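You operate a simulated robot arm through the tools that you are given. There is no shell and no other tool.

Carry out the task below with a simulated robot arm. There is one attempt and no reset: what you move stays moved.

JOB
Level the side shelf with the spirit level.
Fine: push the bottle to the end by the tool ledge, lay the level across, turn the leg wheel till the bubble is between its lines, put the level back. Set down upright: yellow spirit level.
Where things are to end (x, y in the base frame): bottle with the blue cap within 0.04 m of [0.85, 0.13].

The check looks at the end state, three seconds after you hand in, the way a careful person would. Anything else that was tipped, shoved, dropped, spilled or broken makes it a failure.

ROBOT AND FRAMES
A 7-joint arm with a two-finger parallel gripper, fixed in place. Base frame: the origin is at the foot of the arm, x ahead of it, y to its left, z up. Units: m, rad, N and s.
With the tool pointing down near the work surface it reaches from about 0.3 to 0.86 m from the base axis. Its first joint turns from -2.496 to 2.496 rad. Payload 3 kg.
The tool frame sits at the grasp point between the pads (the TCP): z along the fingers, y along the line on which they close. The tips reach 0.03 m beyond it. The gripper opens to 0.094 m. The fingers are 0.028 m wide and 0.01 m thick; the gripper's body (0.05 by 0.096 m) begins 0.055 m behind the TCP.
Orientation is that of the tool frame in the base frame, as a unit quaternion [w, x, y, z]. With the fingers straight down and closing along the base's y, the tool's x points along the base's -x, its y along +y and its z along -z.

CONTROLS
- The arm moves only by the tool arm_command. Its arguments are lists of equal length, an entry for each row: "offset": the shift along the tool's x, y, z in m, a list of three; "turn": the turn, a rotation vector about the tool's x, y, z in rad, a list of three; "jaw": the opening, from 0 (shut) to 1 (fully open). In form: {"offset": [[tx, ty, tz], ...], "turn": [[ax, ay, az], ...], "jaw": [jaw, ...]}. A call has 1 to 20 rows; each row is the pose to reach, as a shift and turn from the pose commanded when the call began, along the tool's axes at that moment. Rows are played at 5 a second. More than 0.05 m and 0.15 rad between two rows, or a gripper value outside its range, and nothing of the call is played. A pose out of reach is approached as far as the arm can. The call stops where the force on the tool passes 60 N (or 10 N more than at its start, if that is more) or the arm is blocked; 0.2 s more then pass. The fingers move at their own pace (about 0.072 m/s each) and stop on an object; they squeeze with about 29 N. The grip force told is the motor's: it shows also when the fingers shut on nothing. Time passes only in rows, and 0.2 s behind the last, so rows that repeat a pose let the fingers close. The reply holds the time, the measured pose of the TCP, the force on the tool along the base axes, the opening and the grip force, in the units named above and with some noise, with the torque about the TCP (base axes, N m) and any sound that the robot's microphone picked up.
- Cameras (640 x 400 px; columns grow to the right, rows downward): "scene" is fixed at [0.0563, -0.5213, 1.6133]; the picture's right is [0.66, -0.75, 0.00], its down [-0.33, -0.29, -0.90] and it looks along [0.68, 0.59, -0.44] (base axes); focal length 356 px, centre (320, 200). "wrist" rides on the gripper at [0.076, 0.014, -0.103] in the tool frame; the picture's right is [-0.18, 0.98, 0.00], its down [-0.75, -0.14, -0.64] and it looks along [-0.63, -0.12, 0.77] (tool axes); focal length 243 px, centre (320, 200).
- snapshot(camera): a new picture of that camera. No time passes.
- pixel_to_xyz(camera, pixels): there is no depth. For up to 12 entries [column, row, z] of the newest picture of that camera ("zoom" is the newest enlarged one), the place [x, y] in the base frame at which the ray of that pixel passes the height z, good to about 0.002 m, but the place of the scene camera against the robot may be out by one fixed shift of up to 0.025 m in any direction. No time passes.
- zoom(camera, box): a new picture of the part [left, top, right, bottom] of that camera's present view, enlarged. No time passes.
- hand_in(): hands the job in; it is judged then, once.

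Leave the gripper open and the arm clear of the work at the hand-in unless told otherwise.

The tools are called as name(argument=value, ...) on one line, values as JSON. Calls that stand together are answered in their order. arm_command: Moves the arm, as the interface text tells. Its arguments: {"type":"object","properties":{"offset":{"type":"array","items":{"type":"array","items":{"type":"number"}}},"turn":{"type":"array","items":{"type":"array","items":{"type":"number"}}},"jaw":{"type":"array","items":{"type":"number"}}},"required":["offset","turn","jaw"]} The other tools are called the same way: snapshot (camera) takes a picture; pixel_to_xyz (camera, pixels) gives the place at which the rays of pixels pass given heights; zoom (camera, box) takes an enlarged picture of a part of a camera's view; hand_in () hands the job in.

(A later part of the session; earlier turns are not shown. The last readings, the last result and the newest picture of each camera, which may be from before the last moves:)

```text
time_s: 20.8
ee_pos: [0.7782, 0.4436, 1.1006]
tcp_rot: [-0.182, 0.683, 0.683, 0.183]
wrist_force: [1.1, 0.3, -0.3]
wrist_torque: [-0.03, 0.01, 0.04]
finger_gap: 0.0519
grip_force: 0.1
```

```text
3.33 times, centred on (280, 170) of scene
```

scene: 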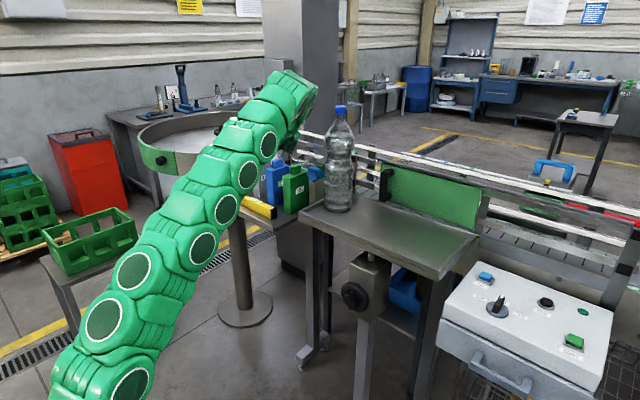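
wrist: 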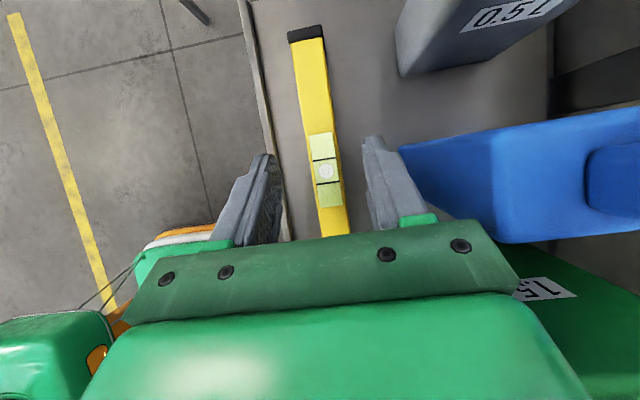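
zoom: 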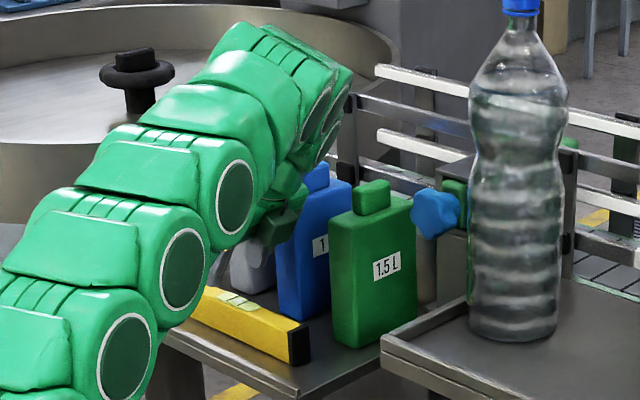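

The level lies between the fingers. I check positions from here: vial (326,171), far end (306,30), blue canister's nearest edge (400,150).

pixel_to_xyz(camera="wrist", pixels=[[326, 171, 1.0], [326, 171, 1.02], [306, 30, 1.0], [306, 30, 1.02], [400, 148, 0.98], [400, 148, 1.12], [440, 240, 1.12], [306, 200, 1.01], [341, 200, 1.01], [290, 42, 1.01], [325, 37, 1.01]])

zoom(camera="wrist", box=[230, 20, 450, 245])

```text
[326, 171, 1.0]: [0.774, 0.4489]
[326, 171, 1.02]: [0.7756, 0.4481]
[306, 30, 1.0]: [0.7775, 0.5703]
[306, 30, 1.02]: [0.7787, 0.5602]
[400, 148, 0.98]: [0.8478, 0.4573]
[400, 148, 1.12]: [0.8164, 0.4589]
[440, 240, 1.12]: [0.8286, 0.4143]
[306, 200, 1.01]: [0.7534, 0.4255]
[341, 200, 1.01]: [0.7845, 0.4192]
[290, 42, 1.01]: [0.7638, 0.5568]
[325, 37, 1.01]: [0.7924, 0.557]
```

```text
1.78 times, centred on (340, 132) of wrist
```

zoom: 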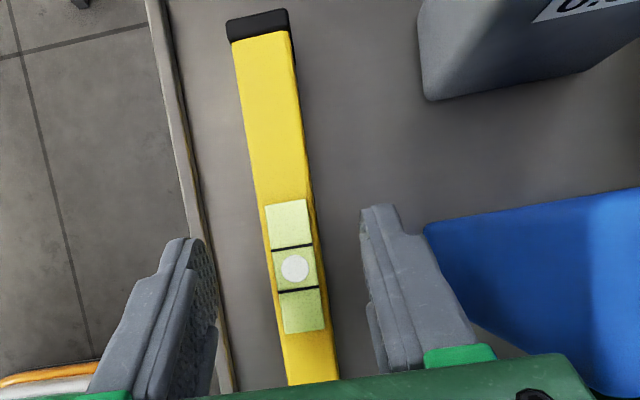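

I'll cross-check the level's top height with the scene camera: bubble at scene (255.6,200).

pixel_to_xyz(camera="scene", pixels=[[255.6, 200, 1.0], [255.6, 200, 1.02], [255.6, 200, 1.04], [255.6, 200, 1.06]])

zoom(camera="scene", box=[250, 170, 310, 230])

```text
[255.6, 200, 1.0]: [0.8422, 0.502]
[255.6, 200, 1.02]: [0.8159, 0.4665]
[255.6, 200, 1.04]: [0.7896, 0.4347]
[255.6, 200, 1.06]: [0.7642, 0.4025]
```

```text
6.67 times, centred on (280, 200) of scene
```

zoom: 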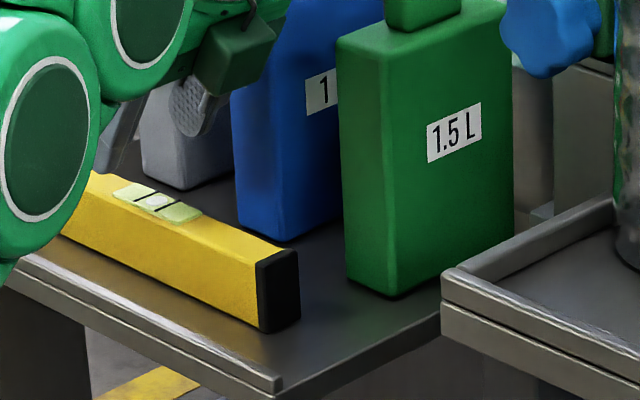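

The scene ray matches the wrist reading best at level top z≈1.042 (so the ledge is ≈1.00). I descend vertically 0.06 m to TCP z=1.04, in small steps.

arm_command(offset=[[-0.0075, 0, 0.013], [-0.015, 0, 0.026], [-0.0225, 0, 0.039], [-0.03, 0, 0.052], [-0.03, 0, 0.052]], turn=[[0, 0, 0], [0, 0, 0], [0, 0, 0], [0, 0, 0], [0, 0, 0]], jaw=[0.55, 0.55, 0.55, 0.55, 0.55])

snapshot(camera="wrist")

zoom(camera="scene", box=[220, 150, 310, 230])

```text
time_s: 22.0
ee_pos: [0.778, 0.4446, 1.0395]
tcp_rot: [-0.182, 0.683, 0.683, 0.182]
wrist_force: [-1.2, -0.1, 0.8]
wrist_torque: [0.0, 0.0, -0.01]
finger_gap: 0.0515
grip_force: 0.1
```

```text
taken
```

wrist: 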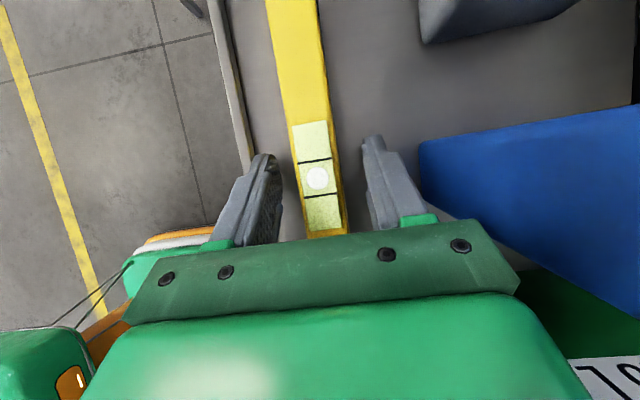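

```text
5.00 times, centred on (265, 190) of scene
```

zoom: 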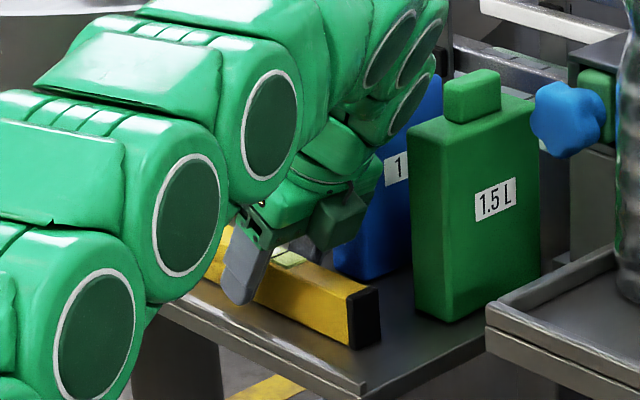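

Fingers straddle the level with clearance on both sides. I close the jaws in place.

arm_command(offset=[[0, 0, 0], [0, 0, 0], [0, 0, 0], [0, 0, 0]], turn=[[0, 0, 0], [0, 0, 0], [0, 0, 0], [0, 0, 0]], jaw=[0.3, 0.1, 0, 0])

snapshot(camera="wrist")

```text
time_s: 23.0
ee_pos: [0.778, 0.4439, 1.0404]
tcp_rot: [-0.183, 0.683, 0.683, 0.182]
wrist_force: [-0.3, 0.7, -0.7]
wrist_torque: [-0.02, 0.02, -0.04]
finger_gap: 0.0279
grip_force: 29.1
```

```text
taken
```

wrist: 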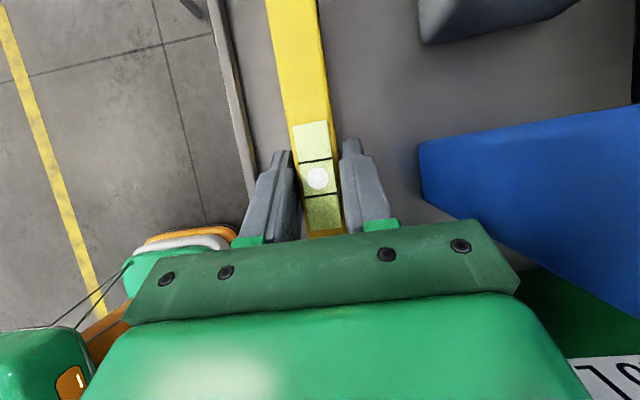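

The level is gripped (0.028 m wide, 29 N). Grasp pose recorded: TCP (0.778,0.444,1.040). I lift straight up 0.20 m.

arm_command(offset=[[0.01, 0, -0.0173], [0.03, 0, -0.052], [0.05, 0, -0.0866], [0.07, 0, -0.1212], [0.09, 0, -0.1559], [0.1, 0, -0.1732], [0.1, 0, -0.1732]], turn=[[0, 0, 0], [0, 0, 0], [0, 0, 0], [0, 0, 0], [0, 0, 0], [0, 0, 0], [0, 0, 0]], jaw=[0, 0, 0, 0, 0, 0, 0])

snapshot(camera="wrist")

zoom(camera="scene", box=[200, 100, 360, 240])

```text
time_s: 24.6
ee_pos: [0.7644, 0.434, 1.1898]
tcp_rot: [-0.182, 0.684, 0.683, 0.182]
wrist_force: [0.2, 0.8, -1.7]
wrist_torque: [-0.01, 0.0, 0.0]
finger_gap: 0.0279
grip_force: 28.8
out of reach, approached as far as the arm can: row 4, 5, 6, 7
```

```text
taken
```

wrist: 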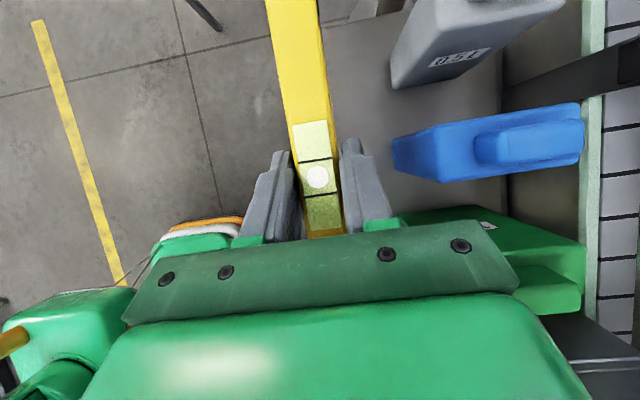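

```text
2.86 times, centred on (280, 170) of scene
```

zoom: 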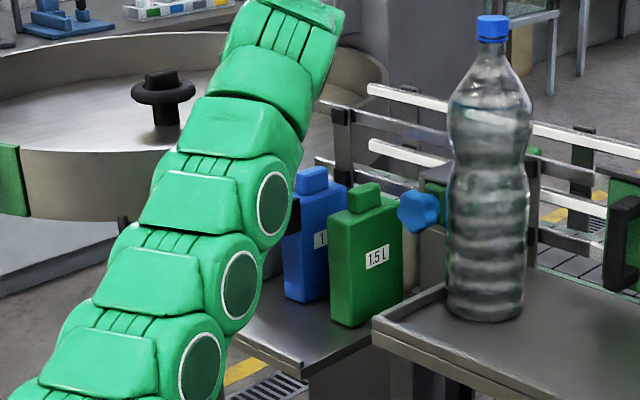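

The level is held firmly; the arm reached its limit at this height (0.764,0.434,1.19), which is harmless. I now bring it inward toward about (0.62,0.25,1.24), away from the canisters and bottle.

arm_command(offset=[[-0.0241, -0.0224, -0.0139], [-0.0483, -0.0449, -0.0279], [-0.0724, -0.0673, -0.0418], [-0.0965, -0.0897, -0.0557], [-0.1206, -0.1121, -0.0696], [-0.1448, -0.1346, -0.0836], [-0.1689, -0.157, -0.0975], [-0.1689, -0.157, -0.0975]], turn=[[0, 0, 0], [0, 0, 0], [0, 0, 0], [0, 0, 0], [0, 0, 0], [0, 0, 0], [0, 0, 0], [0, 0, 0]], jaw=[0, 0, 0, 0, 0, 0, 0, 0])

snapshot(camera="scene")

```text
time_s: 26.4
ee_pos: [0.6053, 0.2381, 1.1882]
tcp_rot: [-0.184, 0.683, 0.683, 0.183]
wrist_force: [-0.1, 0.2, -1.8]
wrist_torque: [0.01, 0.0, 0.01]
finger_gap: 0.0279
grip_force: 28.5
```

```text
taken
```

scene: 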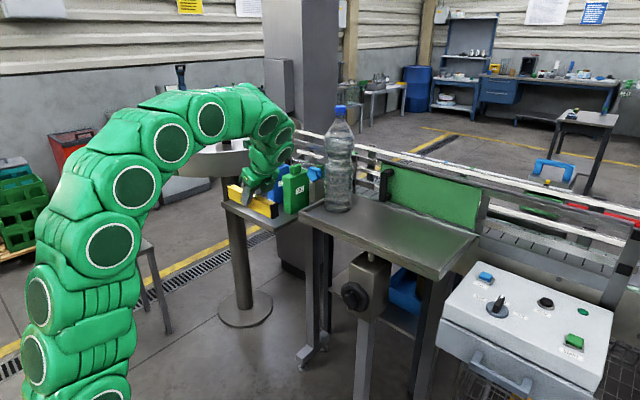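

Now at (0.605,0.238,1.188). I rotate the hand -90° about the vertical, so the level lies along x with its far end pointing to +x, while moving toward (0.605,0.0,1.25).

arm_command(offset=[[-0.0148, 0, -0.0143], [-0.0296, 0, -0.0287], [-0.0445, 0, -0.043], [-0.0593, 0, -0.0573], [-0.0741, 0, -0.0717], [-0.0889, 0, -0.086], [-0.1037, 0, -0.1003], [-0.1185, 0, -0.1147], [-0.1334, 0, -0.129], [-0.1482, 0, -0.1433], [-0.163, 0, -0.1577], [-0.1778, 0, -0.172], [-0.1778, 0, -0.172], [-0.1778, 0, -0.172]], turn=[[-0.0654, 0, 0.1133], [-0.1308, 0, 0.2267], [-0.1963, 0, 0.34], [-0.2617, 0, 0.4533], [-0.3271, 0, 0.5667], [-0.3925, 0, 0.68], [-0.4579, 0, 0.7933], [-0.5233, 0, 0.9067], [-0.5888, 0, 1.02], [-0.6542, 0, 1.1333], [-0.7196, 0, 1.2467], [-0.785, 0, 1.36], [-0.785, 0, 1.36], [-0.785, 0, 1.36]], jaw=[0, 0, 0, 0, 0, 0, 0, 0, 0, 0, 0, 0, 0, 0])

snapshot(camera="scene")

snapshot(camera="wrist")

```text
time_s: 29.4
ee_pos: [0.6055, 0.0006, 1.2483]
tcp_rot: [0.0, 0.966, 0.0, 0.258]
wrist_force: [0.1, 0.2, -2.7]
wrist_torque: [0.04, 0.02, -0.02]
finger_gap: 0.0278
grip_force: 29.3
```

```text
taken
```

scene: 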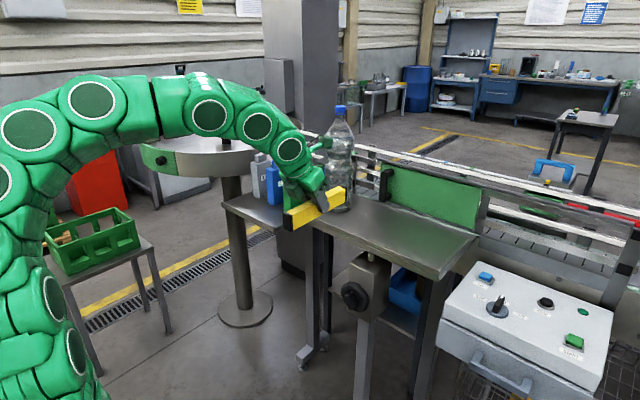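

```text
taken
```

wrist: 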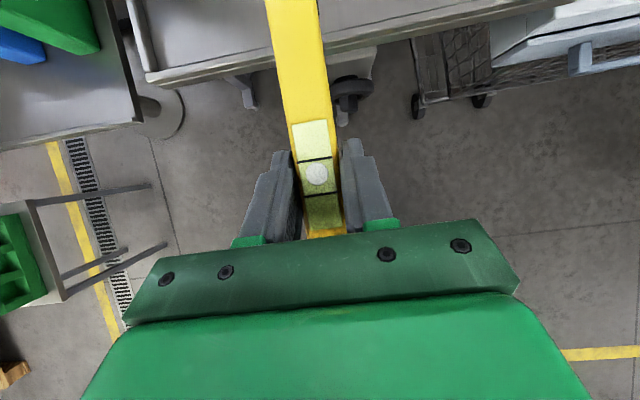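

The rotation succeeded, and the wrist camera now looks straight down on the level (bubble visible at (317,174), centred between its lines in hand). I move to above the shelf front, (0.72,-0.045,1.25), to view the shelf from above.

arm_command(offset=[[0.0249, 0.0113, 0.0144], [0.0498, 0.0225, 0.0288], [0.0747, 0.0338, 0.0431], [0.0996, 0.045, 0.0575], [0.0996, 0.045, 0.0575]], turn=[[0, 0, 0], [0, 0, 0], [0, 0, 0], [0, 0, 0], [0, 0, 0]], jaw=[0, 0, 0, 0, 0])

snapshot(camera="wrist")

snapshot(camera="scene")

```text
time_s: 30.6
ee_pos: [0.7203, -0.0461, 1.25]
tcp_rot: [0.0, 0.966, 0.0, 0.259]
wrist_force: [-0.5, 0.0, -2.1]
wrist_torque: [-0.02, 0.0, -0.01]
finger_gap: 0.0275
grip_force: 29.0
```

```text
taken
```

wrist: 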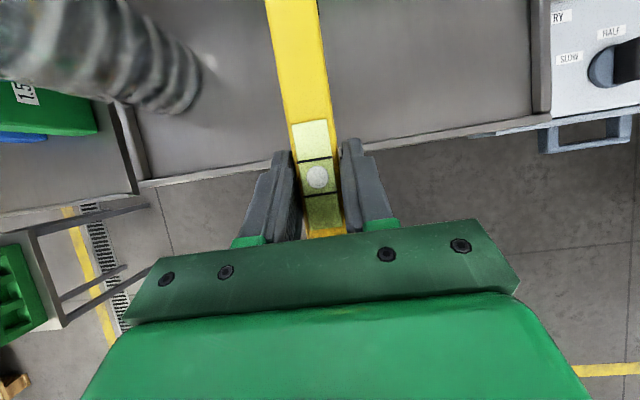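

```text
taken
```

scene: 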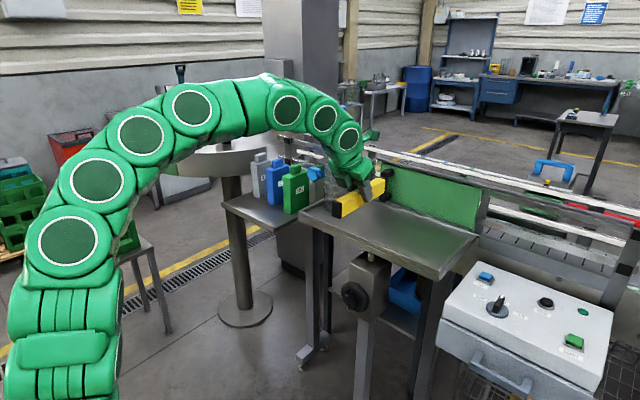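

I read the shelf edge and bottle base from this overhead view: front rim near (400,138) and (230,170), bottle base edge (203,85)/(172,114).

zoom(camera="wrist", box=[100, 0, 300, 200])

zoom(camera="wrist", box=[330, 0, 570, 160])

pixel_to_xyz(camera="wrist", pixels=[[203, 85, 1.085], [172, 114, 1.085], [400, 144, 1.095], [400, 137, 1.09], [230, 172, 1.095], [230, 162, 1.09], [533, 113, 1.085], [320, 0, 1.085], [390, 5, 1.085]])

```text
2.00 times, centred on (200, 100) of wrist
```

zoom: 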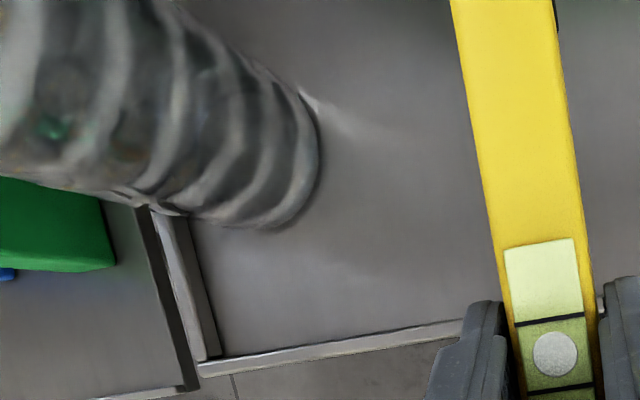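

```text
2.50 times, centred on (450, 80) of wrist
```

zoom: 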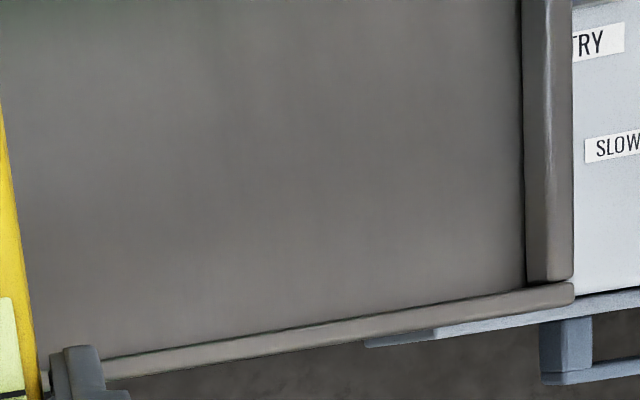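

```text
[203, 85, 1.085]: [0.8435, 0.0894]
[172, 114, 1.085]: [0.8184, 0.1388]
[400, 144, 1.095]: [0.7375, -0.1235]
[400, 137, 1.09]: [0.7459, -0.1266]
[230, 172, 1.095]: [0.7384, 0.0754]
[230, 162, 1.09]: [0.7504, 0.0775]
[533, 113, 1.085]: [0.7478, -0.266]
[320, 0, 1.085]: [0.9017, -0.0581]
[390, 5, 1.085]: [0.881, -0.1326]
```

Bottle is at ≈(0.86,0.133) – good. Shelf rim inner edge is x≈0.748. Before lowering I check the black handle on the green panel behind the shelf (scene (384,185)) to keep clear of it.

zoom(camera="scene", box=[340, 150, 440, 230])

pixel_to_xyz(camera="scene", pixels=[[386, 170, 1.15], [386, 170, 1.2], [386, 200, 1.1], [386, 200, 1.13], [400, 205, 1.085], [400, 205, 1.1], [470, 237, 1.085]])

```text
5.00 times, centred on (390, 190) of scene
```

zoom: 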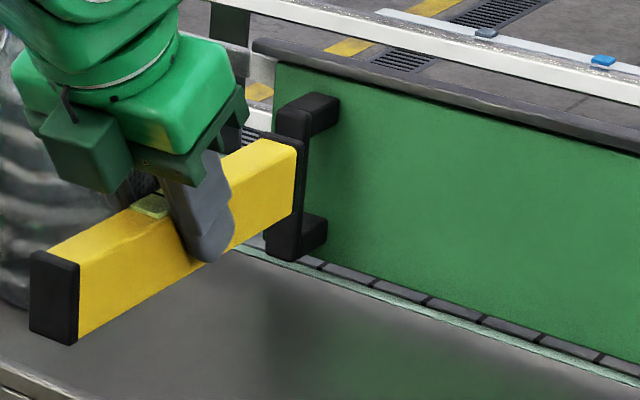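

```text
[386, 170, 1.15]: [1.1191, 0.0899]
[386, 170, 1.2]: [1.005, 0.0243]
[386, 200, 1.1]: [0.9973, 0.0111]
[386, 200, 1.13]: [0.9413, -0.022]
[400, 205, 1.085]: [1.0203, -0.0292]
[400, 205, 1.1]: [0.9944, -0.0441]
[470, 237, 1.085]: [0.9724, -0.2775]
```

The handle sits at about y≈0.02, x≈0.97–1.0, so I place the level at y≈-0.08, well clear of it. I move to above the place at (0.854,-0.08,1.16).

arm_command(offset=[[0.0142, 0.0068, 0.029], [0.0284, 0.0136, 0.058], [0.0426, 0.0204, 0.0869], [0.0568, 0.0272, 0.1159], [0.071, 0.034, 0.1449], [0.071, 0.034, 0.1449]], turn=[[0, 0, 0], [0, 0, 0], [0, 0, 0], [0, 0, 0], [0, 0, 0], [0, 0, 0]], jaw=[0, 0, 0, 0, 0, 0])

snapshot(camera="wrist")

zoom(camera="scene", box=[340, 140, 480, 260])

```text
time_s: 32.0
ee_pos: [0.8535, -0.0795, 1.1582]
tcp_rot: [0.0, 0.966, 0.0, 0.259]
wrist_force: [0.4, -1.9, -2.3]
wrist_torque: [0.01, 0.06, 0.01]
finger_gap: 0.0279
grip_force: 28.7
```

```text
taken
```

wrist: 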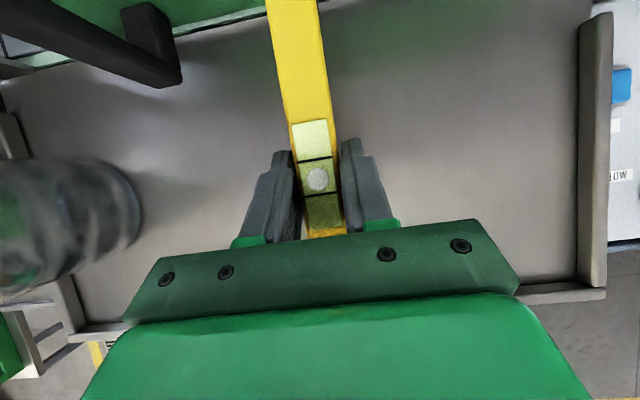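

```text
3.33 times, centred on (410, 200) of scene
```

zoom: 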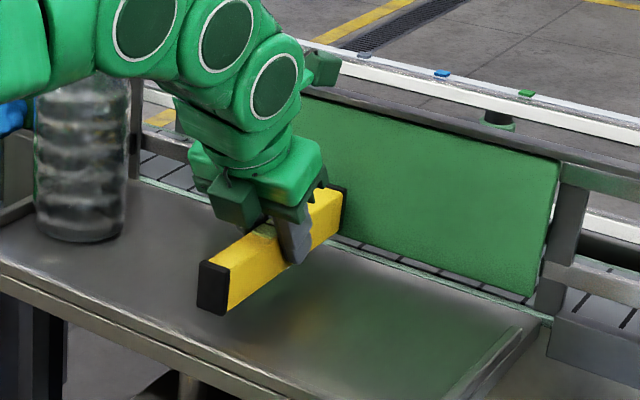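

I check the back edge of the shelf (strip near (230,20) and (60,62)) and the handle foot (180,80) from this view.

pixel_to_xyz(camera="wrist", pixels=[[230, 22, 1.085], [60, 66, 1.085], [180, 82, 1.15], [180, 82, 1.12], [580, 30, 1.09], [605, 12, 1.095], [316, 180, 1.16], [140, 205, 1.085], [500, 298, 1.095], [580, 285, 1.095]])

zoom(camera="wrist", box=[0, 0, 300, 120])

```text
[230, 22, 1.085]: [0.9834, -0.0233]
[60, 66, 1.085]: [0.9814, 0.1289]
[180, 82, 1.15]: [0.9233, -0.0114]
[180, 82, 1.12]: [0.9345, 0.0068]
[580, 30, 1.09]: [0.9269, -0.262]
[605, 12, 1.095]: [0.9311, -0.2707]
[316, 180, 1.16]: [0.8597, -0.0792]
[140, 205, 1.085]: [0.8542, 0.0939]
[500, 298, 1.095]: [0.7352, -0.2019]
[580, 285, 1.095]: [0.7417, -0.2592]
```

```text
2.13 times, centred on (150, 60) of wrist
```

zoom: 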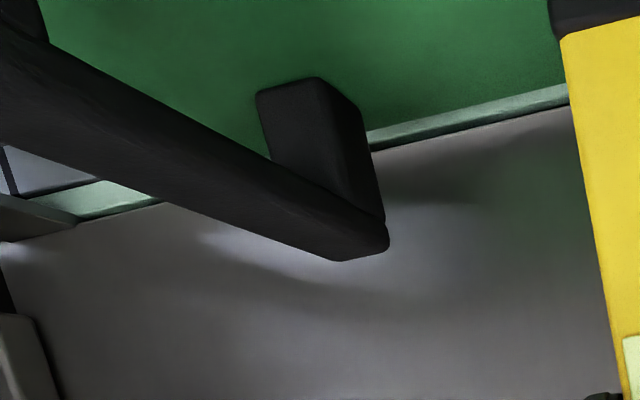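

The shelf back edge is x≈0.98, so the level (0.76–0.96) fits between the rim and back edge, and the handle is 3+ cm away. I descend 0.025 m first.

arm_command(offset=[[-0.005, 0, 0.00866], [-0.01, 0, 0.01732], [-0.0125, 0, 0.02165], [-0.0125, 0, 0.02165]], turn=[[0, 0, 0], [0, 0, 0], [0, 0, 0], [0, 0, 0]], jaw=[0, 0, 0, 0])

zoom(camera="scene", box=[360, 170, 440, 240])

```text
time_s: 33.0
ee_pos: [0.8551, -0.0796, 1.1334]
tcp_rot: [0.0, 0.966, 0.0, 0.259]
wrist_force: [0.5, 0.0, -1.6]
wrist_torque: [-0.01, 0.04, 0.0]
finger_gap: 0.0277
grip_force: 29.4
```

```text
5.71 times, centred on (400, 205) of scene
```

zoom: 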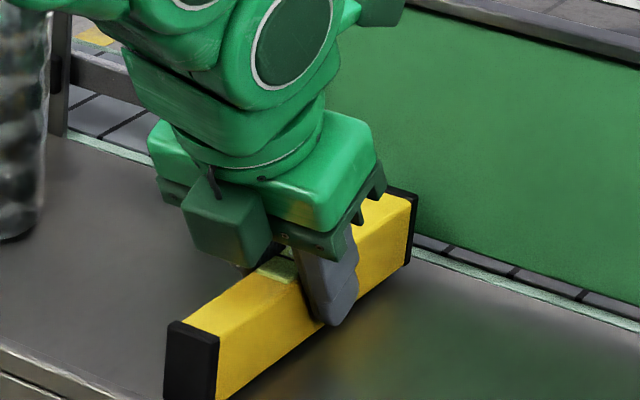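

No contact yet (Fz ≈ -2 N, just the level's weight). I go down in 3 mm steps, watching the force.

arm_command(offset=[[-0.0015, 0, 0.0026], [-0.003, 0, 0.0052], [-0.003, 0, 0.0052]], turn=[[0, 0, 0], [0, 0, 0], [0, 0, 0]], jaw=[0, 0, 0])

```text
time_s: 33.8
ee_pos: [0.8535, -0.0791, 1.1296]
tcp_rot: [0.0, 0.966, 0.0, 0.26]
wrist_force: [-5.6, -1.2, 17.6]
wrist_torque: [0.03, 0.47, 0.03]
finger_gap: 0.0281
grip_force: 28.6
```

Contact at TCP z≈1.13 (17.6 N). I ease up 2 mm and open the jaws to release the level on the shelf.

arm_command(offset=[[0.001, 0, -0.0017], [0.001, 0, -0.0017], [0.001, 0, -0.0017], [0.001, 0, -0.0017], [0.001, 0, -0.0017]], turn=[[0, 0, 0], [0, 0, 0], [0, 0, 0], [0, 0, 0], [0, 0, 0]], jaw=[0, 0.3, 0.5, 0.6, 0.6])

snapshot(camera="wrist")

zoom(camera="wrist", box=[260, 100, 380, 240])

zoom(camera="scene", box=[360, 170, 440, 240])

```text
time_s: 35.0
ee_pos: [0.8548, -0.08, 1.1302]
tcp_rot: [0.0, 0.966, 0.0, 0.259]
wrist_force: [0.5, -0.2, -0.8]
wrist_torque: [-0.01, 0.03, -0.03]
finger_gap: 0.0565
grip_force: 0.0
```

```text
taken
```

wrist: 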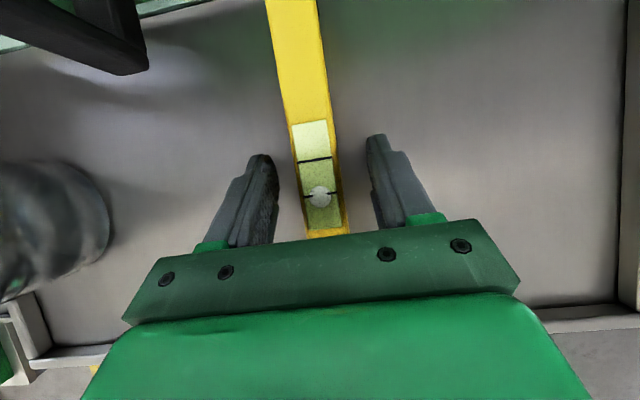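

```text
2.86 times, centred on (320, 170) of wrist
```

zoom: 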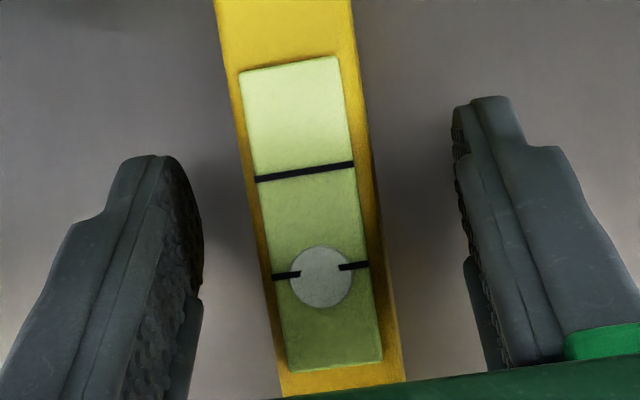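

```text
5.71 times, centred on (400, 205) of scene
```

zoom: 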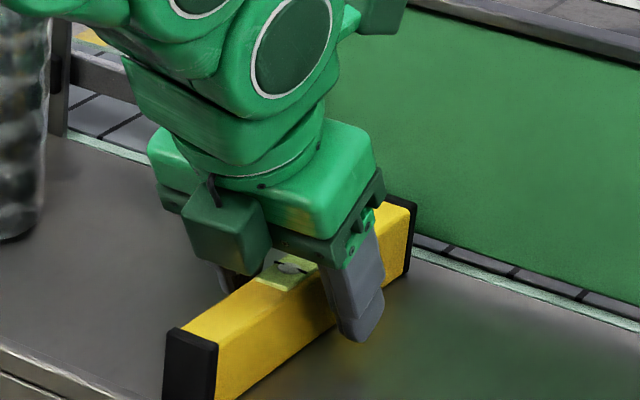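

The bubble has moved to the front line, so the shelf's front side is high and x is the adjustable direction. Now I retract the open gripper along its axis (up and back), leaving the level lying, and go back to x≈0.5.

arm_command(offset=[[0, 0, -0.01], [0, 0, -0.03], [0, 0, -0.06], [0, 0, -0.09], [0, 0, -0.12], [0, 0, -0.14], [-0.0433, 0, -0.165], [-0.0866, 0, -0.19], [-0.1299, 0, -0.215], [-0.1732, 0, -0.24], [-0.2165, 0, -0.265], [-0.2165, 0, -0.265]], turn=[[0, 0, 0], [0, 0, 0], [0, 0, 0], [0, 0, 0], [0, 0, 0], [0, 0, 0], [0, 0, 0], [0, 0, 0], [0, 0, 0], [0, 0, 0], [0, 0, 0], [0, 0, 0]], jaw=[0.6, 0.6, 0.6, 0.6, 0.6, 0.6, 0.6, 0.6, 0.6, 0.6, 0.6, 0.6])

snapshot(camera="wrist")

snapshot(camera="scene")

zoom(camera="scene", box=[350, 180, 430, 240])

```text
time_s: 37.6
ee_pos: [0.5352, -0.0799, 1.2534]
tcp_rot: [0.001, 0.966, 0.0, 0.259]
wrist_force: [-0.3, 0.3, 0.5]
wrist_torque: [-0.02, 0.02, 0.0]
finger_gap: 0.0562
grip_force: 0.1
```

```text
taken
```

wrist: 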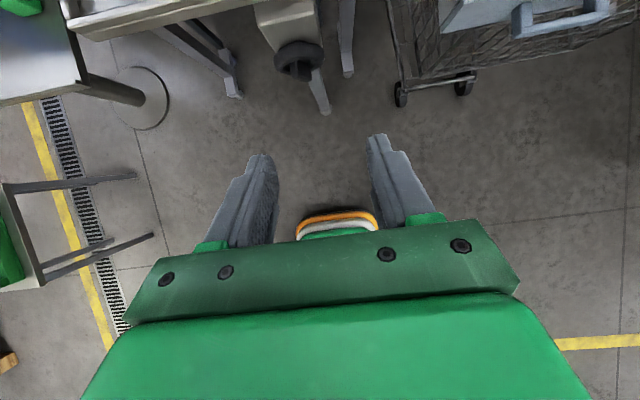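

```text
taken
```

scene: 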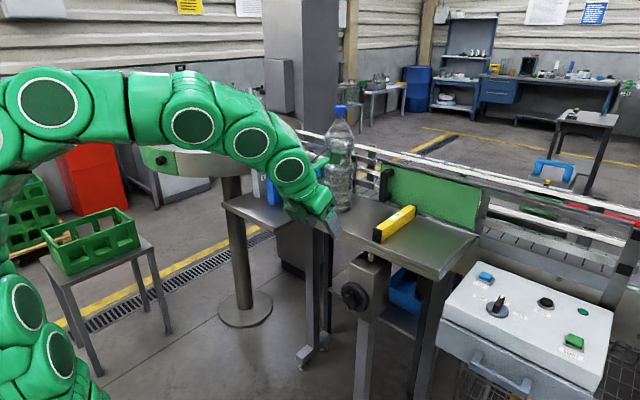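

```text
6.67 times, centred on (390, 210) of scene
```

zoom: 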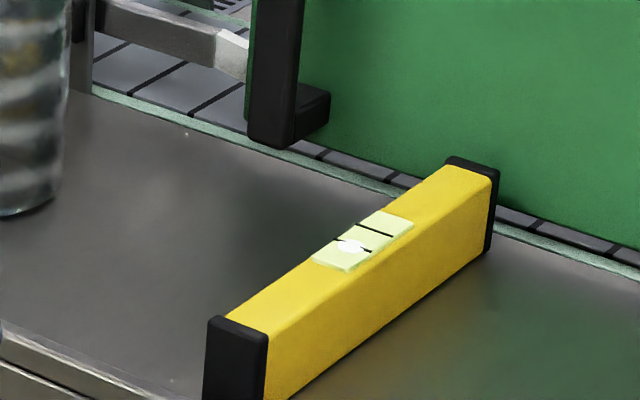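

The level stands on the shelf with its bubble on the front line, readable in the scene view. Now I go to the wheel: tilt the tool to horizontal (pointing +x) while lowering to (0.56,-0.045,0.93).

arm_command(offset=[[-0.0177, -0.0044, 0.0367], [-0.0354, -0.0088, 0.0734], [-0.0531, -0.0131, 0.1101], [-0.0709, -0.0175, 0.1468], [-0.0886, -0.0219, 0.1834], [-0.1063, -0.0263, 0.2201], [-0.124, -0.0306, 0.2568], [-0.1417, -0.035, 0.2935], [-0.1417, -0.035, 0.2935], [-0.1417, -0.035, 0.2935]], turn=[[0, 0.1309, 0], [0, 0.2618, 0], [0, 0.3926, 0], [0, 0.5235, 0], [0, 0.6544, 0], [0, 0.7853, 0], [0, 0.9161, 0], [0, 1.047, 0], [0, 1.047, 0], [0, 1.047, 0]], jaw=[0.6, 0.6, 0.6, 0.6, 0.6, 0.6, 0.6, 0.6, 0.6, 0.6])

snapshot(camera="wrist")

snapshot(camera="scene")

```text
time_s: 39.2
ee_pos: [0.706, -0.0465, 1.1114]
tcp_rot: [0.005, 0.74, 0.008, 0.673]
wrist_force: [-151.9, 7.2, 42.7]
wrist_torque: [-0.95, -0.44, -3.16]
finger_gap: 0.056
grip_force: 0.0
out of reach, approached as far as the arm can: row 3, 4, 5, 6, 7, 8
stopped in row 8: the force on the tool passed its limit at 286 N (the readings are from after the stop); the commanded pose is now the measured one
```

```text
taken
```

wrist: 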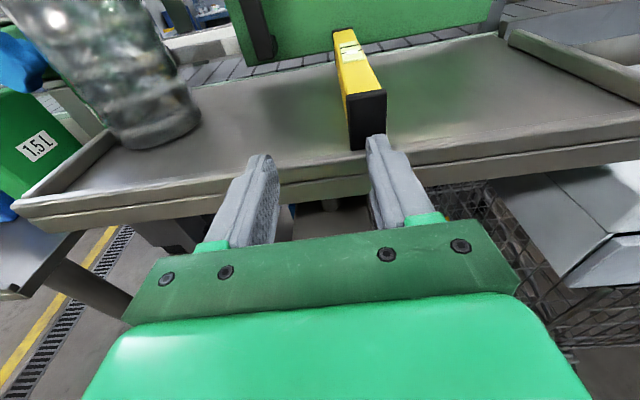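

```text
taken
```

scene: 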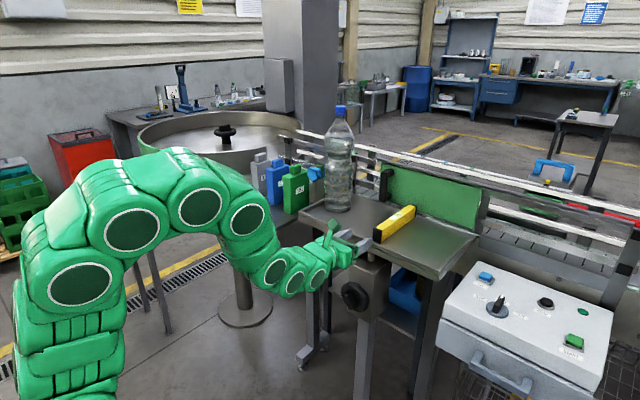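

The horizontal pose so near the base was out of the arm's range, and the arm drifted forward so the fingertips pressed against the shelf's front edge; the call stopped itself. Level and bottle still look upright. I back off straight in -x, then up, easing the tilt to 60°.

arm_command(offset=[[0, 0, -0.01], [0, 0, -0.02], [0.015, 0, -0.04], [0.03, 0, -0.055], [0.045, 0, -0.068], [0.06, 0, -0.08], [0.0805, 0, -0.094], [0.0805, 0, -0.094]], turn=[[0, 0, 0], [0, 0, 0], [0, -0.08, 0], [0, -0.16, 0], [0, -0.24, 0], [0, -0.32, 0], [0, -0.43, 0], [0, -0.43, 0]], jaw=[0.6, 0.6, 0.6, 0.6, 0.6, 0.6, 0.6, 0.6])

snapshot(camera="wrist")

snapshot(camera="scene")

zoom(camera="scene", box=[330, 170, 470, 280])

```text
time_s: 39.5
ee_pos: [0.7055, -0.0471, 1.1113]
tcp_rot: [0.005, 0.74, 0.009, 0.672]
wrist_force: [-102.8, 3.3, 26.1]
wrist_torque: [-0.64, -0.18, -2.67]
finger_gap: 0.056
grip_force: 0.0
out of reach, approached as far as the arm can: row 1
stopped in row 1: the force on the tool passed its limit at 172 N (the readings are from after the stop); the commanded pose is now the measured one
```

```text
taken
```

wrist: 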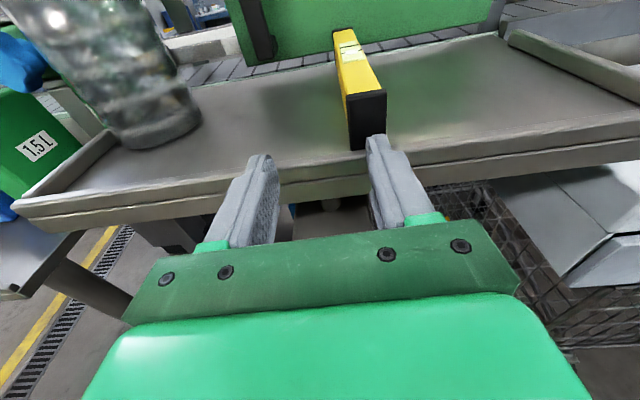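

```text
taken
```

scene: 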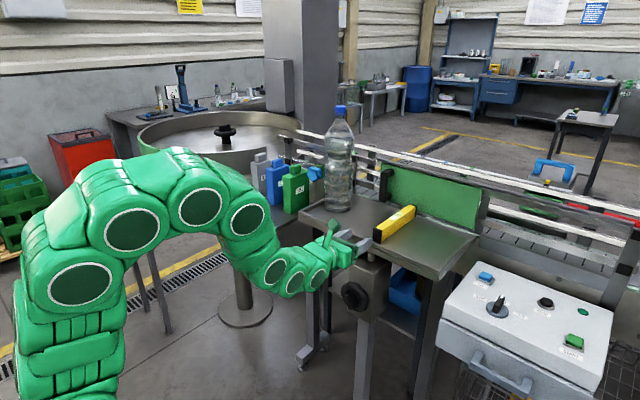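

```text
3.64 times, centred on (400, 225) of scene
```

zoom: 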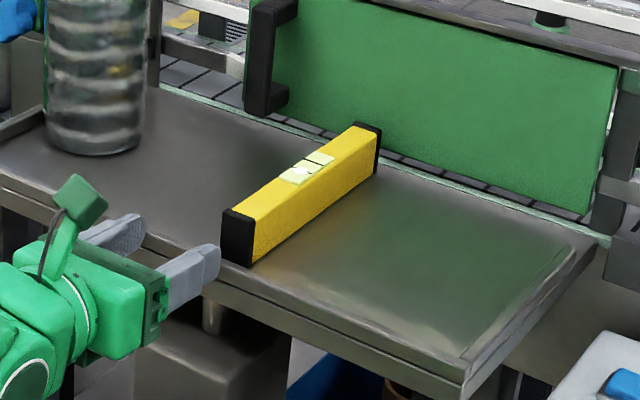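

Still pressing lightly because a pure backward move isn't reachable at this tilt. I combine tilting down with moving back and up, in small steps (this follows the way the arm came).

arm_command(offset=[[0.004, 0, -0.006], [0.012, 0, -0.018], [0.024, 0, -0.03], [0.04, 0, -0.045], [0.056, 0, -0.06], [0.075, 0, -0.08], [0.075, 0, -0.08]], turn=[[0, -0.13, 0], [0, -0.26, 0], [0, -0.39, 0], [0, -0.52, 0], [0, -0.65, 0], [0, -0.75, 0], [0, -0.75, 0]], jaw=[0.6, 0.6, 0.6, 0.6, 0.6, 0.6, 0.6])

zoom(camera="scene", box=[330, 170, 470, 280])

```text
time_s: 41.1
ee_pos: [0.6345, -0.0461, 1.1912]
tcp_rot: [0.007, 0.936, 0.006, 0.353]
wrist_force: [0.4, 0.3, 0.6]
wrist_torque: [-0.02, 0.01, 0.0]
finger_gap: 0.0564
grip_force: 0.0
```

```text
3.64 times, centred on (400, 225) of scene
```

zoom: 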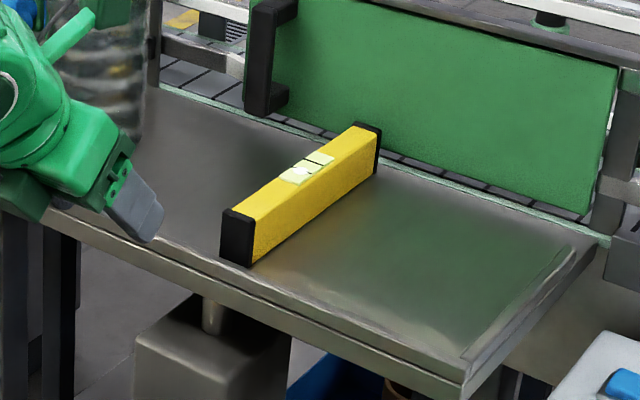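

Free again, and the level and bottle are undisturbed. The camera-above posture is poor for the wheel, so I flip the hand back 180° about its axis (as at the start), moving a bit back and up meanwhile.

arm_command(offset=[[-0.0069, 0, -0.0194], [-0.0138, 0, -0.0388], [-0.0207, 0, -0.0582], [-0.0276, 0, -0.0776], [-0.0345, 0, -0.097], [-0.0345, 0, -0.097], [-0.0345, 0, -0.097], [-0.0345, 0, -0.097], [-0.0345, 0, -0.097], [-0.0345, 0, -0.097], [-0.0345, 0, -0.097], [-0.0345, 0, -0.097]], turn=[[0, 0, -0.143], [0, 0, -0.286], [0, 0, -0.429], [0, 0, -0.571], [0, 0, -0.714], [0, 0, -0.857], [0, 0, -1.0], [0, 0, -1.143], [0, 0, -1.286], [0, 0, -1.429], [0, 0, -1.571], [0, 0, -1.571]], jaw=[1, 1, 1, 1, 1, 1, 1, 1, 1, 1, 1, 1])

arm_command(offset=[[0, 0, 0], [0, 0, 0], [0, 0, 0], [0, 0, 0], [0, 0, 0], [0, 0, 0], [0, 0, 0], [0, 0, 0], [0, 0, 0], [0, 0, 0], [0, 0, 0], [0, 0, 0]], turn=[[0, 0, -0.143], [0, 0, -0.286], [0, 0, -0.429], [0, 0, -0.571], [0, 0, -0.714], [0, 0, -0.857], [0, 0, -1.0], [0, 0, -1.143], [0, 0, -1.286], [0, 0, -1.429], [0, 0, -1.571], [0, 0, -1.571]], jaw=[1, 1, 1, 1, 1, 1, 1, 1, 1, 1, 1, 1])

snapshot(camera="wrist")

snapshot(camera="scene")

```text
time_s: 43.7
ee_pos: [0.5456, -0.0443, 1.2411]
tcp_rot: [0.256, 0.657, 0.666, 0.244]
wrist_force: [-0.6, 0.1, 0.2]
wrist_torque: [-0.03, 0.01, -0.01]
finger_gap: 0.0938
grip_force: 0.0
```

```text
time_s: 46.3
ee_pos: [0.5462, -0.0459, 1.241]
tcp_rot: [0.353, -0.007, 0.935, -0.008]
wrist_force: [0.5, -0.3, 0.2]
wrist_torque: [0.02, 0.0, -0.01]
finger_gap: 0.0941
grip_force: 0.1
```

```text
taken
```

wrist: 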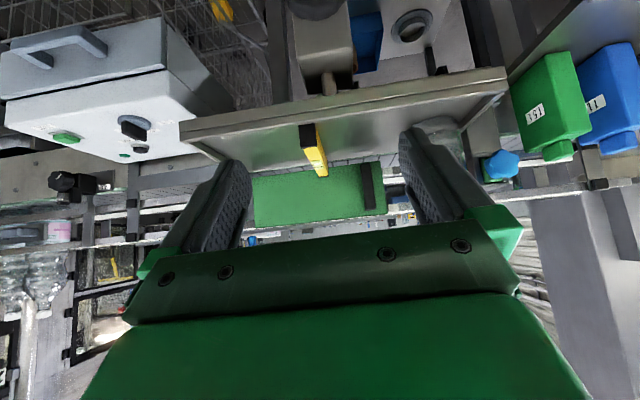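

```text
taken
```

scene: 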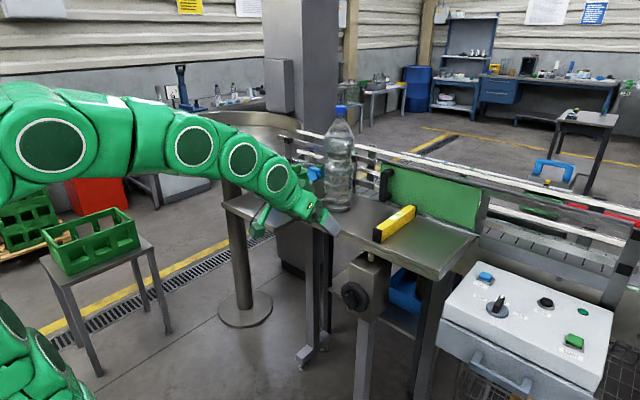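

Now the camera is on the robot side. I lower and reduce the tilt to about 25° at (0.50,-0.046,1.05) to look straight at the wheel, in two cautious calls.

arm_command(offset=[[0.0319, 0, 0.0226], [0.0638, 0, 0.0451], [0.0956, 0, 0.0677]], turn=[[0, 0.1, 0], [0, 0.2, 0], [0, 0.29, 0]], jaw=[1, 1, 1])

```text
time_s: 47.1
ee_pos: [0.5199, -0.0486, 1.127]
tcp_rot: [0.214, -0.005, 0.977, -0.008]
wrist_force: [0.5, 0.0, -1.2]
wrist_torque: [0.0, -0.01, 0.03]
finger_gap: 0.0938
grip_force: 0.1
```

arm_command(offset=[[0.0252, 0, 0.0308], [0.0503, 0, 0.0615], [0.0503, 0, 0.0615]], turn=[[0, 0, 0], [0, 0, 0], [0, 0, 0]], jaw=[1, 1, 1])

snapshot(camera="wrist")

snapshot(camera="scene")

```text
time_s: 47.9
ee_pos: [0.4993, -0.0493, 1.0503]
tcp_rot: [0.215, -0.006, 0.976, -0.008]
wrist_force: [-0.1, -0.6, 0.2]
wrist_torque: [0.0, -0.01, -0.01]
finger_gap: 0.0938
grip_force: 0.1
```

```text
taken
```

wrist: 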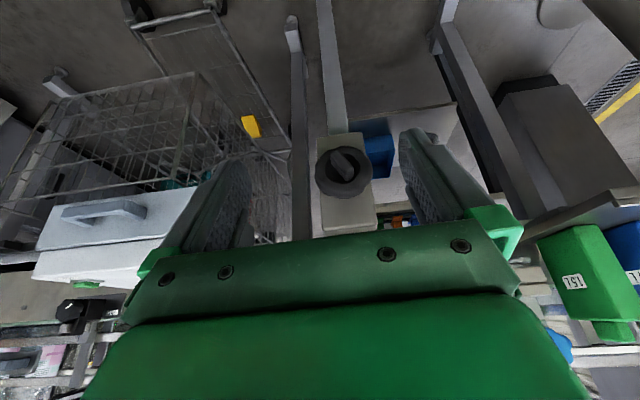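

```text
taken
```

scene: 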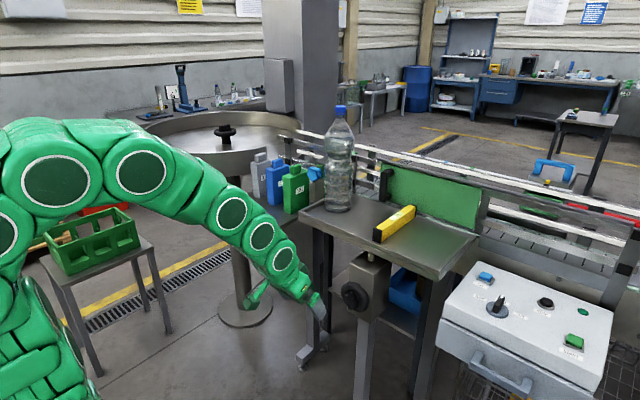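

The wheel is in sight at wrist (343,172). I zoom in on it in both views.

zoom(camera="wrist", box=[300, 125, 390, 240])

zoom(camera="scene", box=[325, 245, 405, 325])

pixel_to_xyz(camera="wrist", pixels=[[343, 172, 0.85], [343, 172, 0.9], [343, 172, 0.95]])

pixel_to_xyz(camera="scene", pixels=[[354, 297, 0.85], [354, 297, 0.9], [354, 297, 0.95]])

```text
3.48 times, centred on (345, 182) of wrist
```

zoom: 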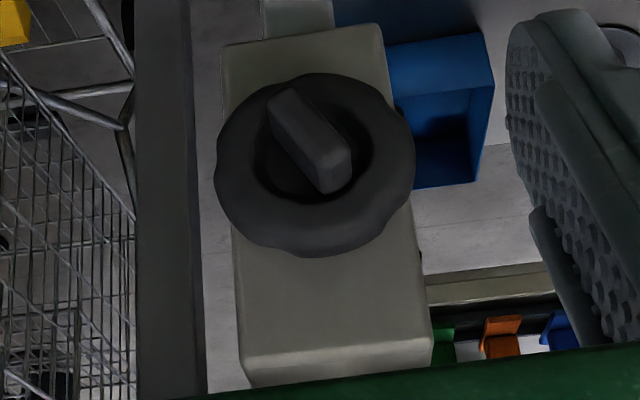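

```text
5.00 times, centred on (365, 285) of scene
```

zoom: 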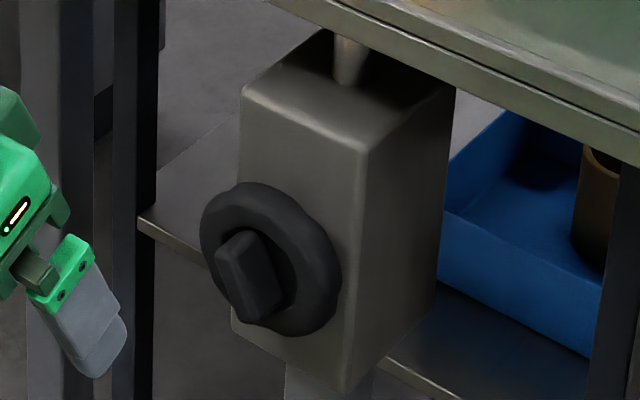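

```text
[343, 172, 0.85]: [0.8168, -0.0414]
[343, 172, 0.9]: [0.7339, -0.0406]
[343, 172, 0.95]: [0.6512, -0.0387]
```

```text
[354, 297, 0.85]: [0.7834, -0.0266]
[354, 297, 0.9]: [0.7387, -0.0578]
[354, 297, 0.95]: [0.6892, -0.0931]
```

The wheel ring centre triangulates well to (0.726,-0.0405,0.905); its fin leans about 31.5° from vertical with the top toward +y, thickness ≈0.016. I read the fin front's x and move forward/down carefully to (0.58,-0.043,0.95), tilt 35°.

pixel_to_xyz(camera="wrist", pixels=[[342.1, 161.3, 0.905], [342.1, 161.3, 0.9], [347.9, 176, 0.92], [347.9, 176, 0.925]])

arm_command(offset=[[-0.0102, 0.002, 0.0415], [-0.0204, 0.004, 0.0829], [-0.0306, 0.006, 0.1244], [-0.0306, 0.006, 0.1244]], turn=[[0, -0.06, 0], [0, -0.12, 0], [0, -0.18, 0], [0, -0.18, 0]], jaw=[0.6, 0.6, 0.6, 0.6])

```text
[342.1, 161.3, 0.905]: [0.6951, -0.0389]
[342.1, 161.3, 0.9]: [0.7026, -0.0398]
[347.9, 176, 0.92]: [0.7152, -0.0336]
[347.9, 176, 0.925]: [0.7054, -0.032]
```

```text
time_s: 48.9
ee_pos: [0.5797, -0.0446, 0.9487]
tcp_rot: [0.302, -0.006, 0.953, -0.008]
wrist_force: [0.3, -0.1, 0.0]
wrist_torque: [0.01, 0.0, -0.02]
finger_gap: 0.0563
grip_force: 0.0
```

Fin front is at x≈0.695. Reachable so far. I raise the tilt to about 50° in place (slightly forward).

arm_command(offset=[[0, 0, 0.003], [0, 0, 0.006], [0, 0, 0.006]], turn=[[0, -0.13, 0], [0, -0.26, 0], [0, -0.26, 0]], jaw=[0.6, 0.6, 0.6])

```text
time_s: 49.7
ee_pos: [0.6249, -0.0564, 0.9852]
tcp_rot: [0.422, -0.007, 0.906, -0.007]
wrist_force: [0.0, -0.2, -0.7]
wrist_torque: [0.0, -0.02, -0.01]
finger_gap: 0.0563
grip_force: 0.0
out of reach, approached as far as the arm can: row 1, 2, 3
```

Tilting there hit the arm's inner limit (elbow fold). From the poses so far I infer the wrist must stay ≳0.47 m from a shoulder near z≈1.0, so I'll come at the wheel from slightly below, pointing up. First I lower with the tool steeply down, in free space in front of the jack: to (0.60,0.93) tilt 30°, then (0.61,0.76).

arm_command(offset=[[0.0194, 0.002, 0.0054], [0.0388, 0.004, 0.0109], [0.0582, 0.006, 0.0163], [0.0891, 0.006, 0.0456], [0.12, 0.006, 0.0749], [0.1509, 0.006, 0.1041], [0.1818, 0.006, 0.1334], [0.1818, 0.006, 0.1334]], turn=[[0, 0.116, 0], [0, 0.232, 0], [0, 0.347, 0], [0, 0.347, 0], [0, 0.347, 0], [0, 0.347, 0], [0, 0.347, 0], [0, 0.347, 0]], jaw=[0.6, 0.6, 0.6, 0.6, 0.6, 0.6, 0.6, 0.6])

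snapshot(camera="scene")

snapshot(camera="wrist")

```text
time_s: 51.5
ee_pos: [0.6099, -0.0551, 0.7585]
tcp_rot: [0.261, -0.006, 0.965, -0.007]
wrist_force: [-0.7, 0.5, 0.2]
wrist_torque: [-0.05, -0.01, -0.01]
finger_gap: 0.0563
grip_force: 0.1
```

```text
taken
```

scene: 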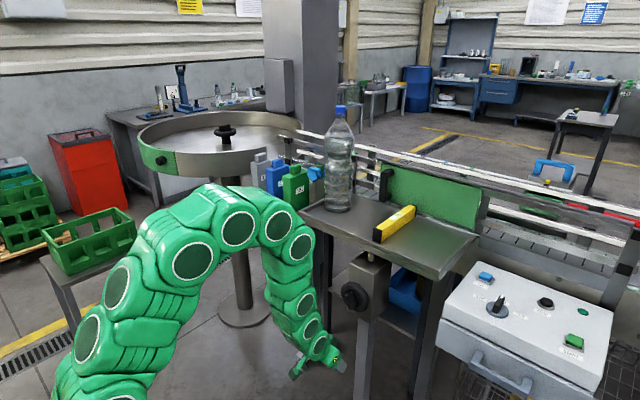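

```text
taken
```

wrist: 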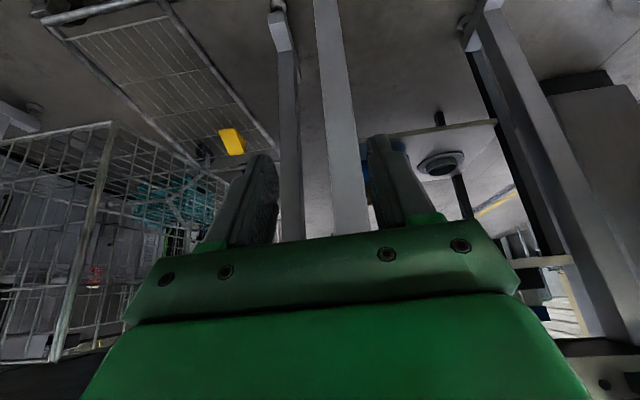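

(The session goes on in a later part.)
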